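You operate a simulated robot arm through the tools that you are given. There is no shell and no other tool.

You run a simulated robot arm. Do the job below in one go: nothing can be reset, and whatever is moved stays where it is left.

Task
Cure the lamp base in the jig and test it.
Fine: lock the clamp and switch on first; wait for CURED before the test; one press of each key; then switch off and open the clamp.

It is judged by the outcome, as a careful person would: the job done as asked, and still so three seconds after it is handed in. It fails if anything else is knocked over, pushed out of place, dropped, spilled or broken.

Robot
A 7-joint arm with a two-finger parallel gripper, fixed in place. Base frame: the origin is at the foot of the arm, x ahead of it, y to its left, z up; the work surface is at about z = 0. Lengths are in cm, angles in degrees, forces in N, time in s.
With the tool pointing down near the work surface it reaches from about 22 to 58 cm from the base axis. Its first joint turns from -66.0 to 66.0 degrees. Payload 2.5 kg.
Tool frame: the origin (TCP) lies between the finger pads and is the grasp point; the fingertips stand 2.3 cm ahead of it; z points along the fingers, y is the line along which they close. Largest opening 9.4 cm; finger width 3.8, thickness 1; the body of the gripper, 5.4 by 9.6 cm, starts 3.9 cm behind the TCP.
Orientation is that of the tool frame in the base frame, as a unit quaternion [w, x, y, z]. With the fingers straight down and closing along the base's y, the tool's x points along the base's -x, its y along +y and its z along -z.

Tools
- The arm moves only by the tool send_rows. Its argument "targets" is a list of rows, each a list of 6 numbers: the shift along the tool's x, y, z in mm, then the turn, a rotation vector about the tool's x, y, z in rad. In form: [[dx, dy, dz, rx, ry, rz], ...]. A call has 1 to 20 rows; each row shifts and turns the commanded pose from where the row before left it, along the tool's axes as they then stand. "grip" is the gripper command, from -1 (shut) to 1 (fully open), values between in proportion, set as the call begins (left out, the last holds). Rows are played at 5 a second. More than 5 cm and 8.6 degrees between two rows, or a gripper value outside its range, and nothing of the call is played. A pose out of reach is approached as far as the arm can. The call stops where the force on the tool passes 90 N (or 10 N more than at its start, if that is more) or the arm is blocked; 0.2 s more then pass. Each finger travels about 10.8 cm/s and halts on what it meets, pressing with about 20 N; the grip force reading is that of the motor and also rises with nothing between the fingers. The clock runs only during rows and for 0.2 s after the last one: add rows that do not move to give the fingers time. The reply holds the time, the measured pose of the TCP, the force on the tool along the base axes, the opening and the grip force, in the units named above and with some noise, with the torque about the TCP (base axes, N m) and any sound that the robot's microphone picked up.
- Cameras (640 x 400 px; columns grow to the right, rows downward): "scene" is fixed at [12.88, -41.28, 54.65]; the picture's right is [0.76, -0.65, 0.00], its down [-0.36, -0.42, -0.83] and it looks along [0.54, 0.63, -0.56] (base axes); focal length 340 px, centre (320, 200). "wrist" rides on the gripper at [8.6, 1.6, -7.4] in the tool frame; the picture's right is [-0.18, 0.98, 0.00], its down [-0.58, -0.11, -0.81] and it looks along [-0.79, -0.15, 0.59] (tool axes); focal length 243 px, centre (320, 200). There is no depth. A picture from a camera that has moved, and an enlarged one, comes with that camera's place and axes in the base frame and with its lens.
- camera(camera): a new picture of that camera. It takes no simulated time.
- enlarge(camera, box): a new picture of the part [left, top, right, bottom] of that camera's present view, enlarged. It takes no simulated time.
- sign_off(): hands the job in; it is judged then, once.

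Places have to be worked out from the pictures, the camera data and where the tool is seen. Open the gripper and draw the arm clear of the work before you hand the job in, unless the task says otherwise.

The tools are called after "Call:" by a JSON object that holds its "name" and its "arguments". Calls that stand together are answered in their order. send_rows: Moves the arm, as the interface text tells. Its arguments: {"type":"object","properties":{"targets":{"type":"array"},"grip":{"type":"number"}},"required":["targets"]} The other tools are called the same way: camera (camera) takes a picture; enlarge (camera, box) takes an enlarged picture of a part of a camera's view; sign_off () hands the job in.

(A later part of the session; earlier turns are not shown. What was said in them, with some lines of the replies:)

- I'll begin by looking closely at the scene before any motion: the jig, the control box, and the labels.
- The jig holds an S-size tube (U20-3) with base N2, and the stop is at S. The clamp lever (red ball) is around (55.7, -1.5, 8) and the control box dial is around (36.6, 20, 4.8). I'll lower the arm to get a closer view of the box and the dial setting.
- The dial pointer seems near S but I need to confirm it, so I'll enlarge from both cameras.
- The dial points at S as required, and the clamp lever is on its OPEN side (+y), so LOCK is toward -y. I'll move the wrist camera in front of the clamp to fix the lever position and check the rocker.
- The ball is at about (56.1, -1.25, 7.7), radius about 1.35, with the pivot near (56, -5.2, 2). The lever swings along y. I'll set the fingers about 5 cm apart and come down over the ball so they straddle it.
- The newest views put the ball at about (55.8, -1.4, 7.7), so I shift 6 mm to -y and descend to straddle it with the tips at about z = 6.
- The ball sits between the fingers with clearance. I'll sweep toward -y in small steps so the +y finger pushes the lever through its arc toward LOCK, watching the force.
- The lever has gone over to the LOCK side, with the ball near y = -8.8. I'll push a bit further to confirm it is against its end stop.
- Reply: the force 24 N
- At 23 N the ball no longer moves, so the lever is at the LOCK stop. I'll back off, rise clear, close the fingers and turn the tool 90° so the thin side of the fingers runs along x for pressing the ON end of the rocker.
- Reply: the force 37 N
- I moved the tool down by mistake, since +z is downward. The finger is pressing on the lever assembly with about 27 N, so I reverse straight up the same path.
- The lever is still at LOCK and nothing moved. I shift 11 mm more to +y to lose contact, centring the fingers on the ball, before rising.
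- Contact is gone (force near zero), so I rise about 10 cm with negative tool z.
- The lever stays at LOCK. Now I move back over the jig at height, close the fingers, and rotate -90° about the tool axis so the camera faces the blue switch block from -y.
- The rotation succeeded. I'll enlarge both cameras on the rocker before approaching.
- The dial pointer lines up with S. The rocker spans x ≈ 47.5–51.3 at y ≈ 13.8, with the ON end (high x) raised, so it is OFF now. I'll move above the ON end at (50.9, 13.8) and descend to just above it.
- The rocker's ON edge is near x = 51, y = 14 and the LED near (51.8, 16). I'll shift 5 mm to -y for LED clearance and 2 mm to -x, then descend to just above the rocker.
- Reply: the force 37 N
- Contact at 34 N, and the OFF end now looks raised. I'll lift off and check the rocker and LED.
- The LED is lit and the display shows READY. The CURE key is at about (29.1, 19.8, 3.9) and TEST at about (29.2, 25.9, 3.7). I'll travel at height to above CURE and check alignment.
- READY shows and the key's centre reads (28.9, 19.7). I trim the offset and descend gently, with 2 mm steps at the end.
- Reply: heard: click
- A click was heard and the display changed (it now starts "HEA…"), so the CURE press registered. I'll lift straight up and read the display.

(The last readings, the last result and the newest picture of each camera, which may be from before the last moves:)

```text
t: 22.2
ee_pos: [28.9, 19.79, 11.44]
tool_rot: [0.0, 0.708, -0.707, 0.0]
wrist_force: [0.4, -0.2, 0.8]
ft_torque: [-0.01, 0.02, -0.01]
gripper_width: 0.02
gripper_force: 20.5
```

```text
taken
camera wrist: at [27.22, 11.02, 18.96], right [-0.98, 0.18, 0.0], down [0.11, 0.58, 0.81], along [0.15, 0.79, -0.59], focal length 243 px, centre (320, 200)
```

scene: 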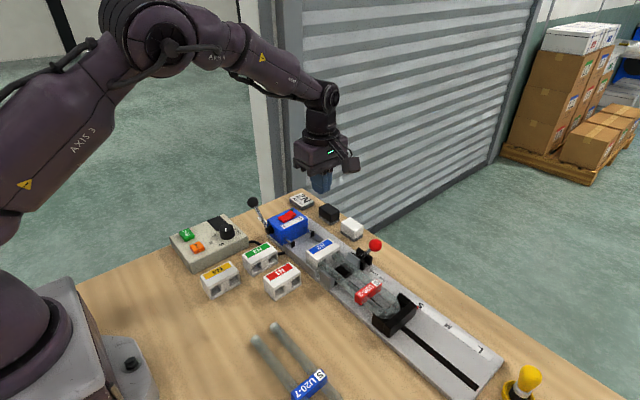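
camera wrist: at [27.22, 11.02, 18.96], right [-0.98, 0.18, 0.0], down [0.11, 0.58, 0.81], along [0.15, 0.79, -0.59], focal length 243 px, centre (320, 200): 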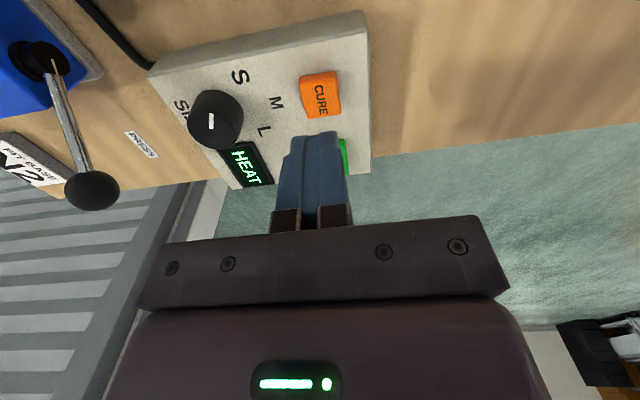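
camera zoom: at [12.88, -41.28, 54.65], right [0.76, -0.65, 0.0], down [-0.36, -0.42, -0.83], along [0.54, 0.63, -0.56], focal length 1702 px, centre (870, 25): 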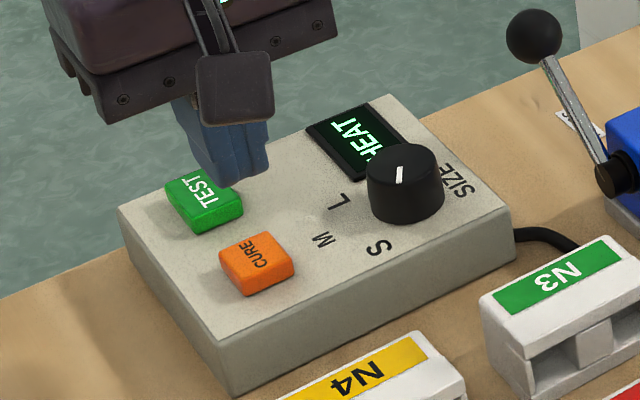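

The display reads HEAT. I'll move over the TEST key at safe height and wait there.

Call:
{"name": "send_rows", "arguments": {"targets": [[-20, -1, 0, 0, 0, 0], [-20, -1, 0, 0, 0, 0], [-21, 0, 0, 0, 0, 0], [0, 0, 0, 0, 0, 0], [0, 0, 0, 0, 0, 0], [0, 0, 0, 0, 0, 0], [0, 0, 0, 0, 0, 0], [0, 0, 0, 0, 0, 0], [0, 0, 0, 0, 0, 0], [0, 0, 0, 0, 0, 0], [0, 0, 0, 0, 0, 0], [0, 0, 0, 0, 0, 0], [0, 0, 0, 0, 0, 0], [0, 0, 0, 0, 0, 0], [0, 0, 0, 0, 0, 0], [0, 0, 0, 0, 0, 0], [0, 0, 0, 0, 0, 0], [0, 0, 0, 0, 0, 0]]}}

Call:
{"name": "enlarge", "arguments": {"camera": "scene", "box": [160, 195, 260, 275]}}

Call:
{"name": "camera", "arguments": {"camera": "wrist"}}

```text
t: 26.0
ee_pos: [29.24, 25.77, 11.43]
tool_rot: [0.0, -0.707, 0.707, 0.0]
wrist_force: [0.0, -0.6, 0.6]
ft_torque: [-0.02, -0.01, 0.0]
gripper_width: 0.0
gripper_force: 20.1
```

```text
5.00 times, centred on (210, 235) of scene
camera zoom: at [12.88, -41.28, 54.65], right [0.76, -0.65, 0.0], down [-0.36, -0.42, -0.83], along [0.54, 0.63, -0.56], focal length 1702 px, centre (870, 25)
```

zoom: 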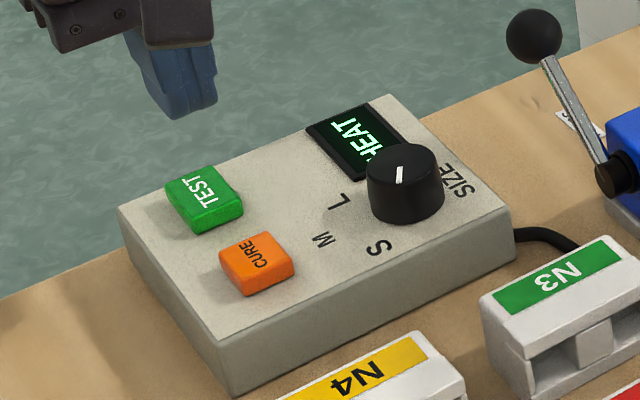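

```text
taken
camera wrist: at [27.52, 17.04, 18.95], right [-0.98, 0.18, 0.0], down [0.11, 0.58, 0.81], along [0.15, 0.79, -0.59], focal length 243 px, centre (320, 200)
```

wrist: 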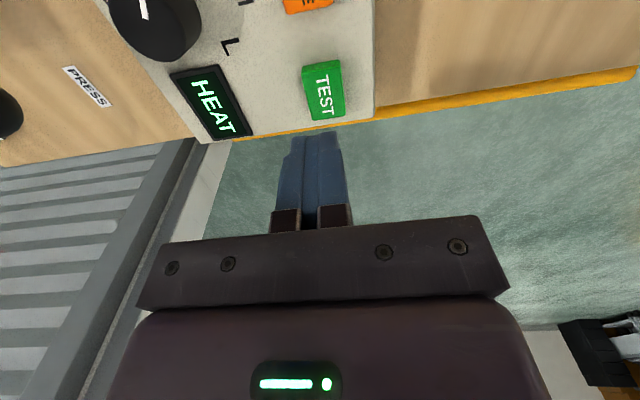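

Still HEAT; TEST is at about (29.0, 25.6). I hold still and wait.

Call:
{"name": "send_rows", "arguments": {"targets": [[0, 0, 0, 0, 0, 0], [0, 0, 0, 0, 0, 0], [0, 0, 0, 0, 0, 0], [0, 0, 0, 0, 0, 0], [0, 0, 0, 0, 0, 0], [0, 0, 0, 0, 0, 0], [0, 0, 0, 0, 0, 0], [0, 0, 0, 0, 0, 0], [0, 0, 0, 0, 0, 0], [0, 0, 0, 0, 0, 0], [0, 0, 0, 0, 0, 0], [0, 0, 0, 0, 0, 0], [0, 0, 0, 0, 0, 0], [0, 0, 0, 0, 0, 0], [0, 0, 0, 0, 0, 0], [0, 0, 0, 0, 0, 0], [0, 0, 0, 0, 0, 0], [0, 0, 0, 0, 0, 0], [0, 0, 0, 0, 0, 0], [0, 0, 0, 0, 0, 0]]}}

Call:
{"name": "enlarge", "arguments": {"camera": "wrist", "box": [100, 0, 380, 160]}}

```text
t: 30.2
ee_pos: [29.14, 25.67, 11.45]
tool_rot: [0.0, 0.707, -0.707, 0.0]
wrist_force: [0.4, 0.2, 0.7]
ft_torque: [-0.02, -0.01, 0.0]
gripper_width: 0.01
gripper_force: 19.8
```

```text
2.29 times, centred on (240, 80) of wrist
camera zoom: at [27.52, 17.04, 18.95], right [-0.98, 0.18, 0.0], down [0.11, 0.58, 0.81], along [0.15, 0.79, -0.59], focal length 555 px, centre (503, 474)
```

zoom: 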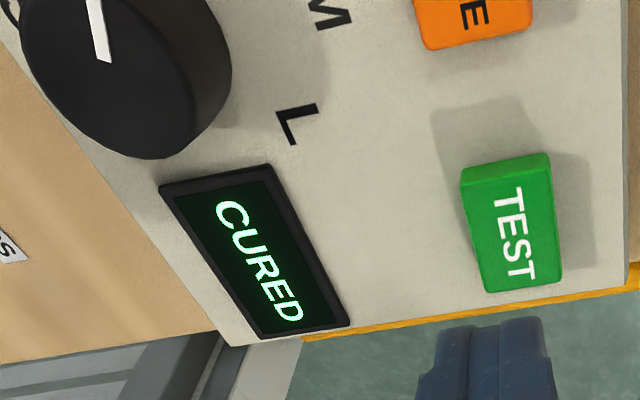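

The display shows CURED. Now a single press of TEST, straight down with small final steps.

Call:
{"name": "send_rows", "arguments": {"targets": [[1, 1, 15, 0, 0, 0], [0, 0, 15, 0, 0, 0], [0, 0, 14, 0, 0, 0], [0, 0, 2, 0, 0, 0], [0, 0, 2, 0, 0, 0]]}}

Call:
{"name": "enlarge", "arguments": {"camera": "scene", "box": [160, 195, 260, 275]}}

Call:
{"name": "enlarge", "arguments": {"camera": "wrist", "box": [100, 0, 380, 200]}}

```text
t: 31.4
ee_pos: [29.12, 25.72, 6.68]
tool_rot: [0.0, -0.707, 0.707, 0.0]
wrist_force: [-0.1, -1.2, 2.0]
ft_torque: [-0.01, -0.01, -0.02]
gripper_width: 0.0
gripper_force: 20.0
heard: click
```

```text
5.00 times, centred on (210, 235) of scene
camera zoom: at [12.88, -41.28, 54.64], right [0.76, -0.65, 0.0], down [-0.36, -0.42, -0.83], along [0.54, 0.63, -0.55], focal length 1702 px, centre (870, 25)
```

zoom: 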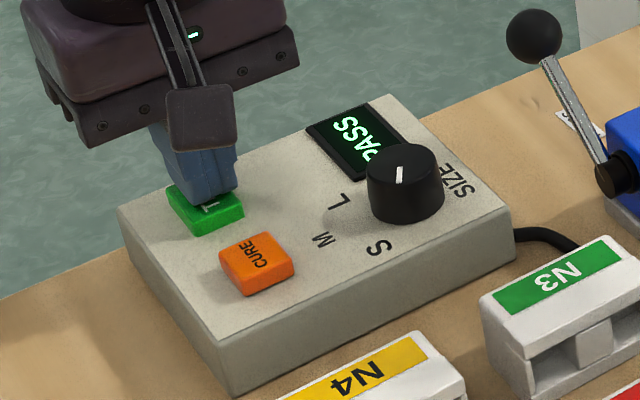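

```text
2.00 times, centred on (240, 100) of wrist
camera zoom: at [27.4, 17.02, 14.17], right [-0.98, 0.18, 0.0], down [0.11, 0.58, 0.81], along [0.15, 0.79, -0.59], focal length 485 px, centre (480, 400)
```

zoom: 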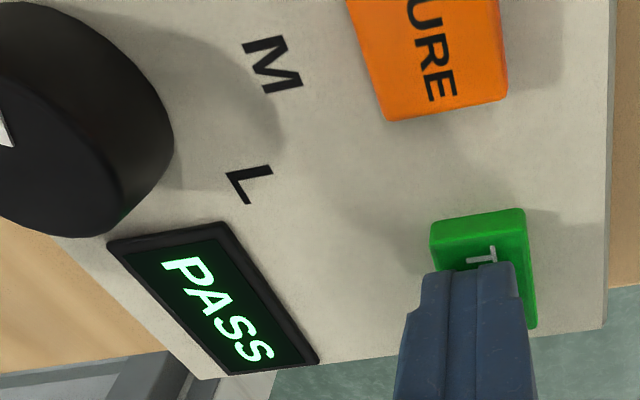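

PASS is shown. I'll lift off, travel high to above the OFF end of the rocker at about (47.4, 13.3), and descend to a safe height.

Call:
{"name": "send_rows", "arguments": {"targets": [[0, 0, -20, 0, 0, 0], [0, 0, -40, 0, 0, 0], [0, 0, -40, 0, 0, 0], [0, 0, -30, 0, 0, 0], [24.8, -36.6, 0, 0, 0, 0], [24.8, -36.6, 0, 0, 0, 0], [24.8, -36.6, 0, 0, 0, 0], [24.8, -36.6, 0, 0, 0, 0], [24.8, -36.6, 0, 0, 0, 0], [0, 0, 27, 0, 0, 0], [0, 0, 27, 0, 0, 0], [0, 0, 25, 0, 0, 0], [0, 0, 0, 0, 0, 0]]}}

Call:
{"name": "enlarge", "arguments": {"camera": "wrist", "box": [220, 60, 440, 230]}}

Call:
{"name": "enlarge", "arguments": {"camera": "scene", "box": [160, 180, 320, 280]}}

```text
t: 34.2
ee_pos: [47.24, 13.01, 11.72]
tool_rot: [0.0, 0.708, -0.707, 0.0]
wrist_force: [-0.5, -0.7, 0.4]
ft_torque: [0.0, 0.03, -0.01]
gripper_width: 0.0
gripper_force: 19.7
```

```text
2.35 times, centred on (330, 145) of wrist
camera zoom: at [45.62, 4.43, 19.19], right [-0.98, 0.18, 0.0], down [0.11, 0.58, 0.81], along [0.15, 0.79, -0.59], focal length 571 px, centre (296, 329)
```

zoom: 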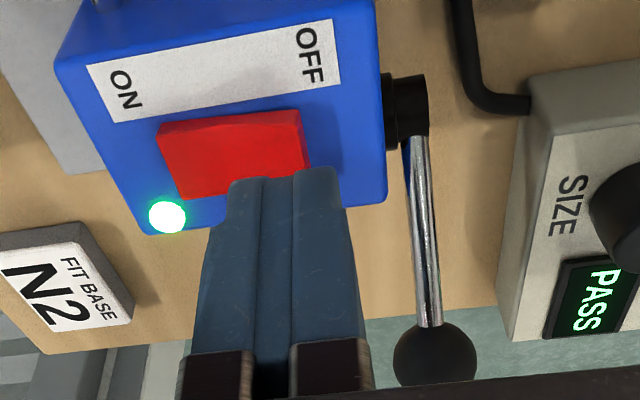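

```text
4.00 times, centred on (240, 230) of scene
camera zoom: at [12.88, -41.28, 54.65], right [0.76, -0.65, 0.0], down [-0.36, -0.42, -0.83], along [0.54, 0.63, -0.56], focal length 1362 px, centre (640, 80)
```

zoom: 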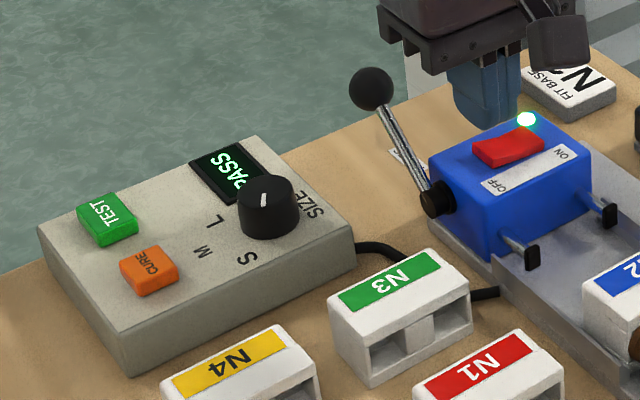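

The OFF edge is at about x = 47.2, y = 13.7 and the finger is aligned. I press down the same way as before.

Call:
{"name": "send_rows", "arguments": {"targets": [[-2, -1, 10, 0, 0, 0], [0, 0, 10, 0, 0, 0], [0, 0, 8, 0, 0, 0], [0, 0, 2, 0, 0, 0], [0, 0, 2, 0, 0, 0], [0, 0, 0, 0, 0, 0]]}}

Call:
{"name": "enlarge", "arguments": {"camera": "scene", "box": [260, 190, 320, 250]}}

Call:
{"name": "enlarge", "arguments": {"camera": "wrist", "box": [220, 60, 440, 230]}}

```text
t: 35.6
ee_pos: [47.45, 13.53, 8.86]
tool_rot: [0.0, 0.707, -0.707, 0.001]
wrist_force: [-27.1, -10.9, 49.7]
ft_torque: [-0.09, 0.11, -0.05]
gripper_width: 0.02
gripper_force: 19.9
```

```text
6.67 times, centred on (290, 220) of scene
camera zoom: at [12.85, -41.29, 54.65], right [0.76, -0.65, 0.0], down [-0.36, -0.42, -0.83], along [0.54, 0.63, -0.55], focal length 2269 px, centre (520, 67)
```

zoom: 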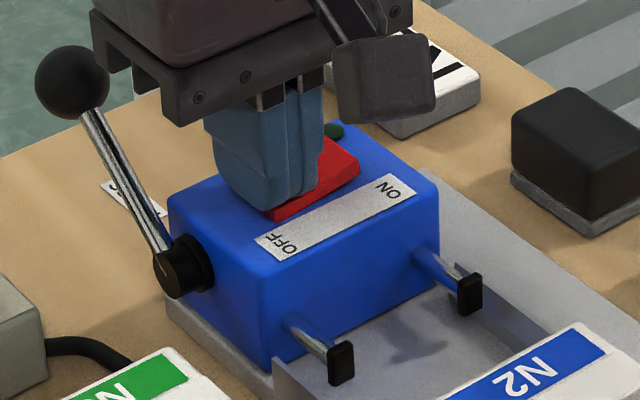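

```text
2.35 times, centred on (330, 145) of wrist
camera zoom: at [45.81, 4.83, 16.37], right [-0.98, 0.18, 0.0], down [0.11, 0.58, 0.81], along [0.15, 0.79, -0.59], focal length 571 px, centre (296, 329)
```

zoom: 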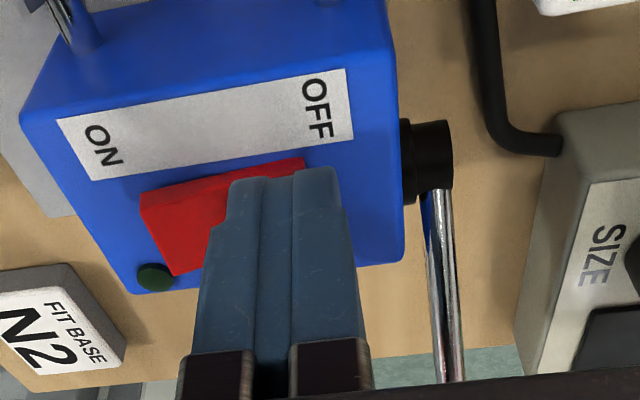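

LED off and display dark: the switch is OFF. I lift clear, go back over the jig and rotate the tool back to its original orientation.

Call:
{"name": "send_rows", "arguments": {"targets": [[0, 0, -20, 0, 0, 0], [0, 0, -45, 0, 0, 0], [0, 0, -45, 0, 0, 0], [34.7, -10.7, 0, 0, 0, 0], [34.7, -10.7, 0, 0, 0, 0], [34.7, -10.7, 0, 0, 0, 0], [0, 0, 0, 0, 0, 0.1428], [0, 0, 0, 0, 0, 0.1428], [0, 0, 0, 0, 0, 0.1428], [0, 0, 0, 0, 0, 0.1428], [0, 0, 0, 0, 0, 0.1428], [0, 0, 0, 0, 0, 0.1428], [0, 0, 0, 0, 0, 0.1428], [0, 0, 0, 0, 0, 0.1428], [0, 0, 0, 0, 0, 0.1428], [0, 0, 0, 0, 0, 0.1428], [0, 0, 0, 0, 0, 0.1428], [0, 0, 0, 0, 0, 0]]}}

Call:
{"name": "camera", "arguments": {"camera": "scene"}}

Call:
{"name": "enlarge", "arguments": {"camera": "scene", "box": [250, 185, 350, 265]}}

Call:
{"name": "camera", "arguments": {"camera": "wrist"}}

```text
t: 39.4
ee_pos: [50.49, 2.96, 19.6]
tool_rot: [0.0, 0.002, 1.0, 0.0]
wrist_force: [0.3, 0.1, 0.0]
ft_torque: [-0.06, -0.02, -0.02]
gripper_width: 0.0
gripper_force: 20.0
```

```text
taken
```

scene: 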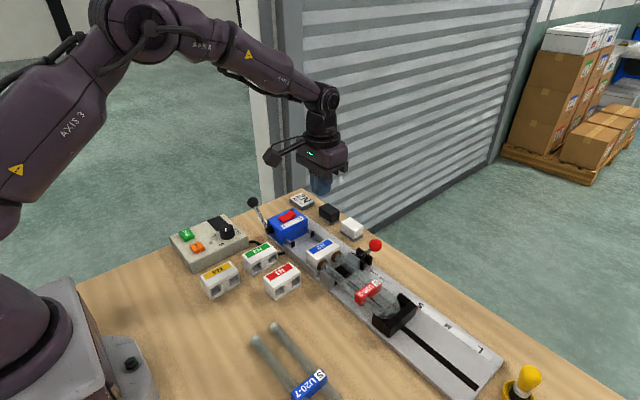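

```text
5.00 times, centred on (300, 225) of scene
camera zoom: at [12.88, -41.28, 54.65], right [0.76, -0.65, 0.0], down [-0.36, -0.42, -0.83], along [0.54, 0.63, -0.56], focal length 1702 px, centre (420, 75)
```

zoom: 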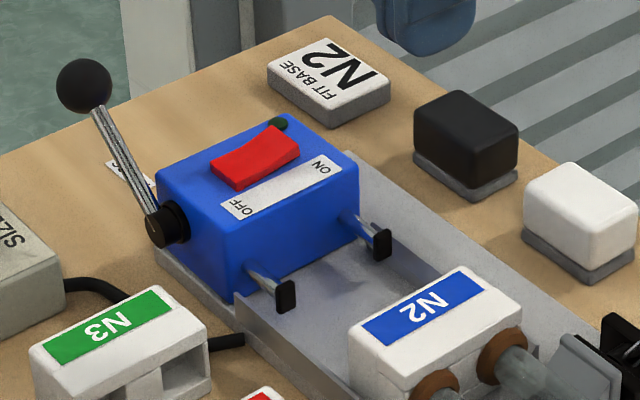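

```text
taken
camera wrist: at [41.98, 4.7, 27.07], right [0.19, 0.98, 0.0], down [0.58, -0.11, 0.81], along [0.79, -0.15, -0.59], focal length 243 px, centre (320, 200)
```

wrist: 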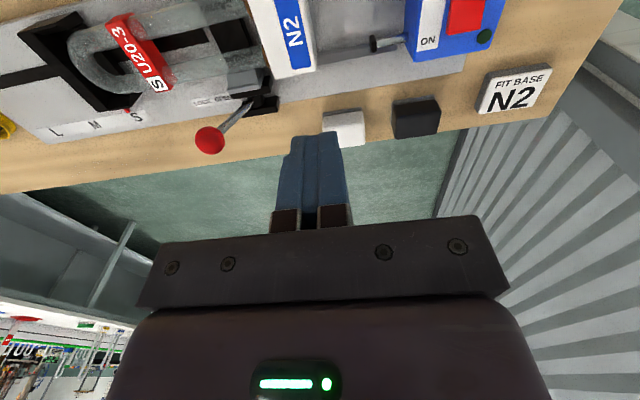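

The switch is OFF and the brown cured cement is visible at the base joints. Next I set the fingers 5 cm apart and move above the lever ball on the LOCK side.

Call:
{"name": "send_rows", "arguments": {"targets": [[-18.3, -38.7, 5, 0, 0, 0], [-18.3, -38.7, 5, 0, 0, 0], [-18.4, -38.6, 5, 0, 0, 0], [0, 0, 0, 0, 0, 0]], "grip": 0.06}}

Call:
{"name": "camera", "arguments": {"camera": "wrist"}}

```text
t: 40.4
ee_pos: [56.01, -8.53, 18.02]
tool_rot: [0.001, -0.001, 1.0, 0.0]
wrist_force: [-0.2, 0.0, -0.3]
ft_torque: [0.0, 0.0, 0.04]
gripper_width: 4.95
gripper_force: 0.1
```

```text
taken
camera wrist: at [47.29, -6.93, 25.59], right [0.18, 0.98, 0.0], down [0.58, -0.11, 0.81], along [0.79, -0.15, -0.59], focal length 243 px, centre (320, 200)
```

wrist: 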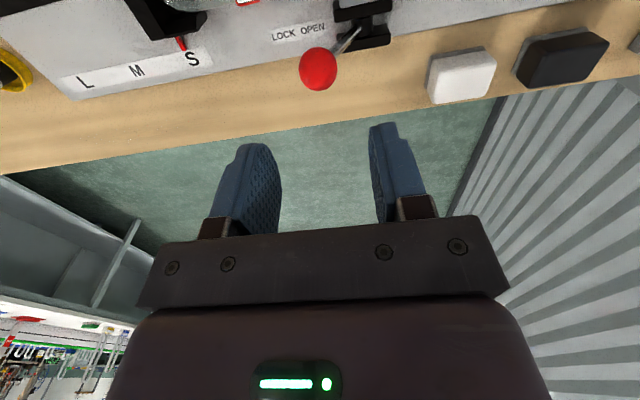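

The ball is at about (55.6, -8.6), centred between the fingers. I descend to straddle it with the tips at about z = 6.

Call:
{"name": "send_rows", "arguments": {"targets": [[0, 0, 30, 0, 0, 0], [0, 0, 30, 0, 0, 0], [0, 0, 25, 0, 0, 0], [0, 0, 11, 0, 0, 0], [0, 0, 0, 0, 0, 0]]}}

Call:
{"name": "camera", "arguments": {"camera": "wrist"}}

```text
t: 41.6
ee_pos: [55.83, -8.51, 8.36]
tool_rot: [0.0, 0.0, 1.0, 0.0]
wrist_force: [-0.6, 0.3, 0.0]
ft_torque: [-0.01, -0.02, 0.0]
gripper_width: 5.0
gripper_force: 0.1
```

```text
taken
camera wrist: at [47.26, -6.9, 15.91], right [0.18, 0.98, 0.0], down [0.58, -0.11, 0.81], along [0.79, -0.15, -0.59], focal length 243 px, centre (320, 200)
```

wrist: 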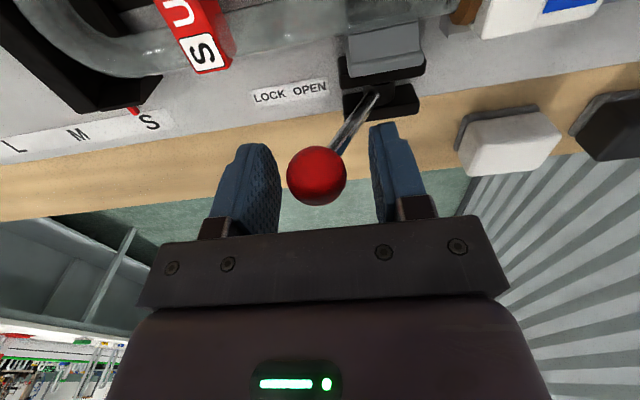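

It straddles the ball cleanly. Now I sweep +y to swing the lever back to OPEN.

Call:
{"name": "send_rows", "arguments": {"targets": [[0, 10, 0, 0, 0, 0], [0, 10, 0, 0, 0, 0], [0, 10, 0, 0, 0, 0], [0, 10, 0, 0, 0, 0], [0, 10, 0, 0, 0, 0], [0, 10, 0, 0, 0, 0], [0, 6, 0, 0, 0, 0], [0, 0, 0, 0, 0, 0]]}}

Call:
{"name": "camera", "arguments": {"camera": "wrist"}}

```text
t: 43.4
ee_pos: [56.22, -2.05, 8.31]
tool_rot: [0.0, -0.001, 1.0, 0.0]
wrist_force: [0.3, -0.6, 0.2]
ft_torque: [0.01, -0.02, -0.04]
gripper_width: 4.95
gripper_force: 0.0
```

```text
taken
camera wrist: at [47.48, -0.34, 15.91], right [0.18, 0.98, 0.0], down [0.58, -0.11, 0.81], along [0.79, -0.15, -0.59], focal length 243 px, centre (320, 200)
```

wrist: 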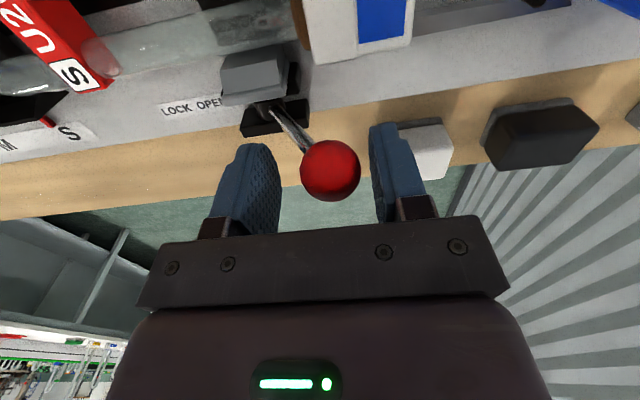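

The lever is back at its original OPEN position (ball y ≈ -1.4). I centre the fingers, lift straight up and draw the arm clear with the gripper open.

Call:
{"name": "send_rows", "arguments": {"targets": [[0, 6, 0, 0, 0, 0], [0, 0, -20, 0, 0, 0], [0, 0, -40, 0, 0, 0], [0, 0, -40, 0, 0, 0], [0, 0, 0, 0, 0, 0]]}}

Call:
{"name": "camera", "arguments": {"camera": "wrist"}}

Call:
{"name": "enlarge", "arguments": {"camera": "scene", "box": [290, 200, 410, 290]}}

```text
t: 44.6
ee_pos: [56.08, -1.5, 18.28]
tool_rot: [0.0, 0.0, 1.0, 0.0]
wrist_force: [0.4, 0.1, 0.9]
ft_torque: [0.04, 0.03, -0.02]
gripper_width: 4.97
gripper_force: 0.1
```

```text
taken
camera wrist: at [47.45, 0.19, 25.79], right [0.18, 0.98, 0.0], down [0.58, -0.11, 0.81], along [0.79, -0.15, -0.59], focal length 243 px, centre (320, 200)
```

wrist: 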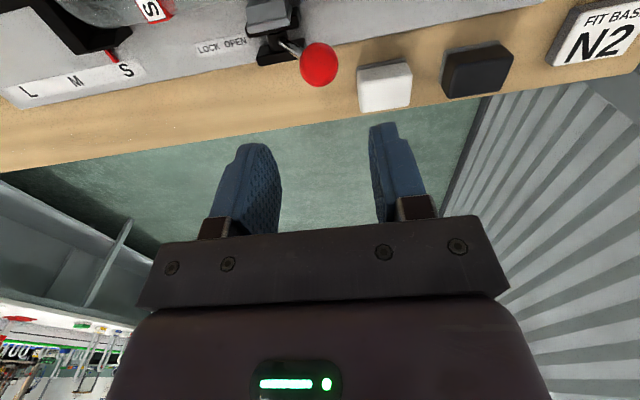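

```text
4.44 times, centred on (350, 245) of scene
camera zoom: at [12.88, -41.28, 54.65], right [0.76, -0.65, 0.0], down [-0.36, -0.42, -0.83], along [0.54, 0.63, -0.56], focal length 1513 px, centre (187, 0)
```

zoom: 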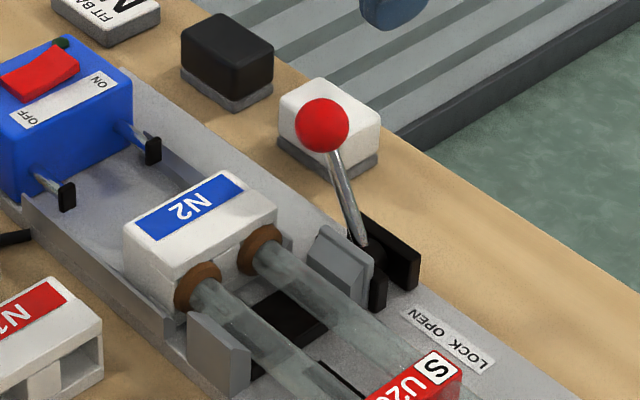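

The lever is at OPEN, the switch is OFF, the base is cured and nothing is displaced. I open the gripper fully and return to the starting area above and behind the work.

Call:
{"name": "send_rows", "arguments": {"targets": [[35, 15, -20, 0, 0, 0], [40, 20, -20, 0, 0, 0], [40, 20, -20, 0, 0, 0], [40, 20, -20, 0, 0, 0], [40, 20, -20, 0, 0, 0], [40, 20, -20, 0, 0, 0], [40, 20, -20, 0, 0, 0], [0, 0, 0, 0, 0, 0], [0, 0, 0, 0, 0, 0]], "grip": 1}}

Call:
{"name": "camera", "arguments": {"camera": "scene"}}

Call:
{"name": "enlarge", "arguments": {"camera": "scene", "box": [160, 180, 400, 330]}}

```text
t: 46.6
ee_pos: [28.66, 11.89, 32.33]
tool_rot: [0.0, -0.001, 1.0, 0.0]
wrist_force: [0.3, 0.4, 0.3]
ft_torque: [0.0, 0.0, 0.01]
gripper_width: 9.39
gripper_force: 0.0
```

```text
taken
```

scene: 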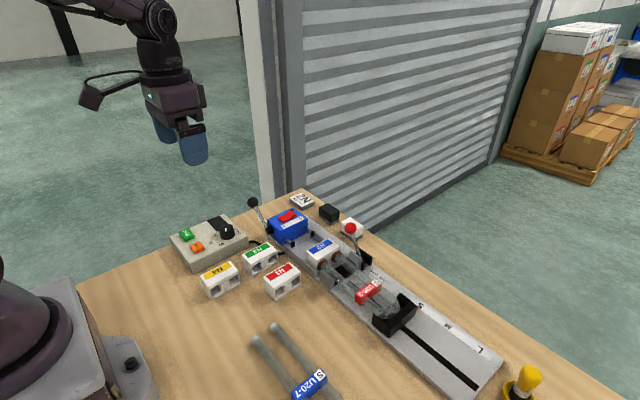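

```text
2.67 times, centred on (280, 255) of scene
camera zoom: at [12.88, -41.28, 54.65], right [0.76, -0.65, 0.0], down [-0.36, -0.42, -0.83], along [0.54, 0.63, -0.56], focal length 908 px, centre (427, 53)
```

zoom: 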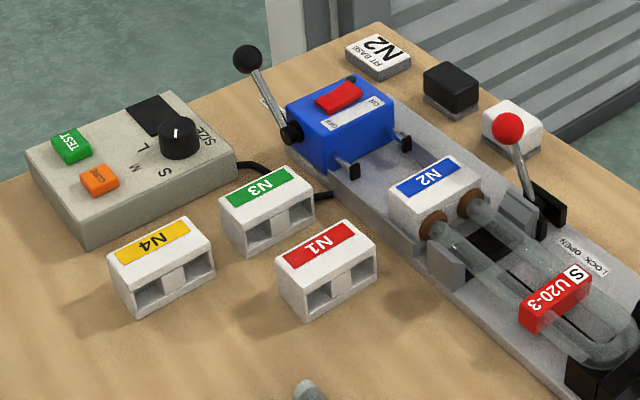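

Everything is in its final state: base cured, test PASS, switch off, clamp open, arm clear with the gripper open. I hand the job in.

Call:
{"name": "sign_off", "arguments": {}}

```text
The job is handed in.
```

The lamp base in the jig is cured and tested. The display read CURED before I pressed TEST, and the test came back PASS.

I did the steps in the order you gave:
1. **Before the cure:** I locked the clamp, then switched on. The lamp lit and the display showed READY. The size dial was already on S, matching the S tube in the jig.
2. **Cure and test:** I pressed CURE once, waited through HEAT until CURED, then pressed TEST once.
3. **After the test:** I switched off, and the lamp and display went dark. I then opened the clamp, and the lever is back where it started.

I made one mistake. While backing away after locking the clamp, I moved the tool down instead of up and pressed on the lever with about 27 N. I reversed straight away. The lever stayed locked, and the pictures show nothing was moved or damaged.

I handed in with the gripper open and the arm clear, and the last picture showed nothing out of place.
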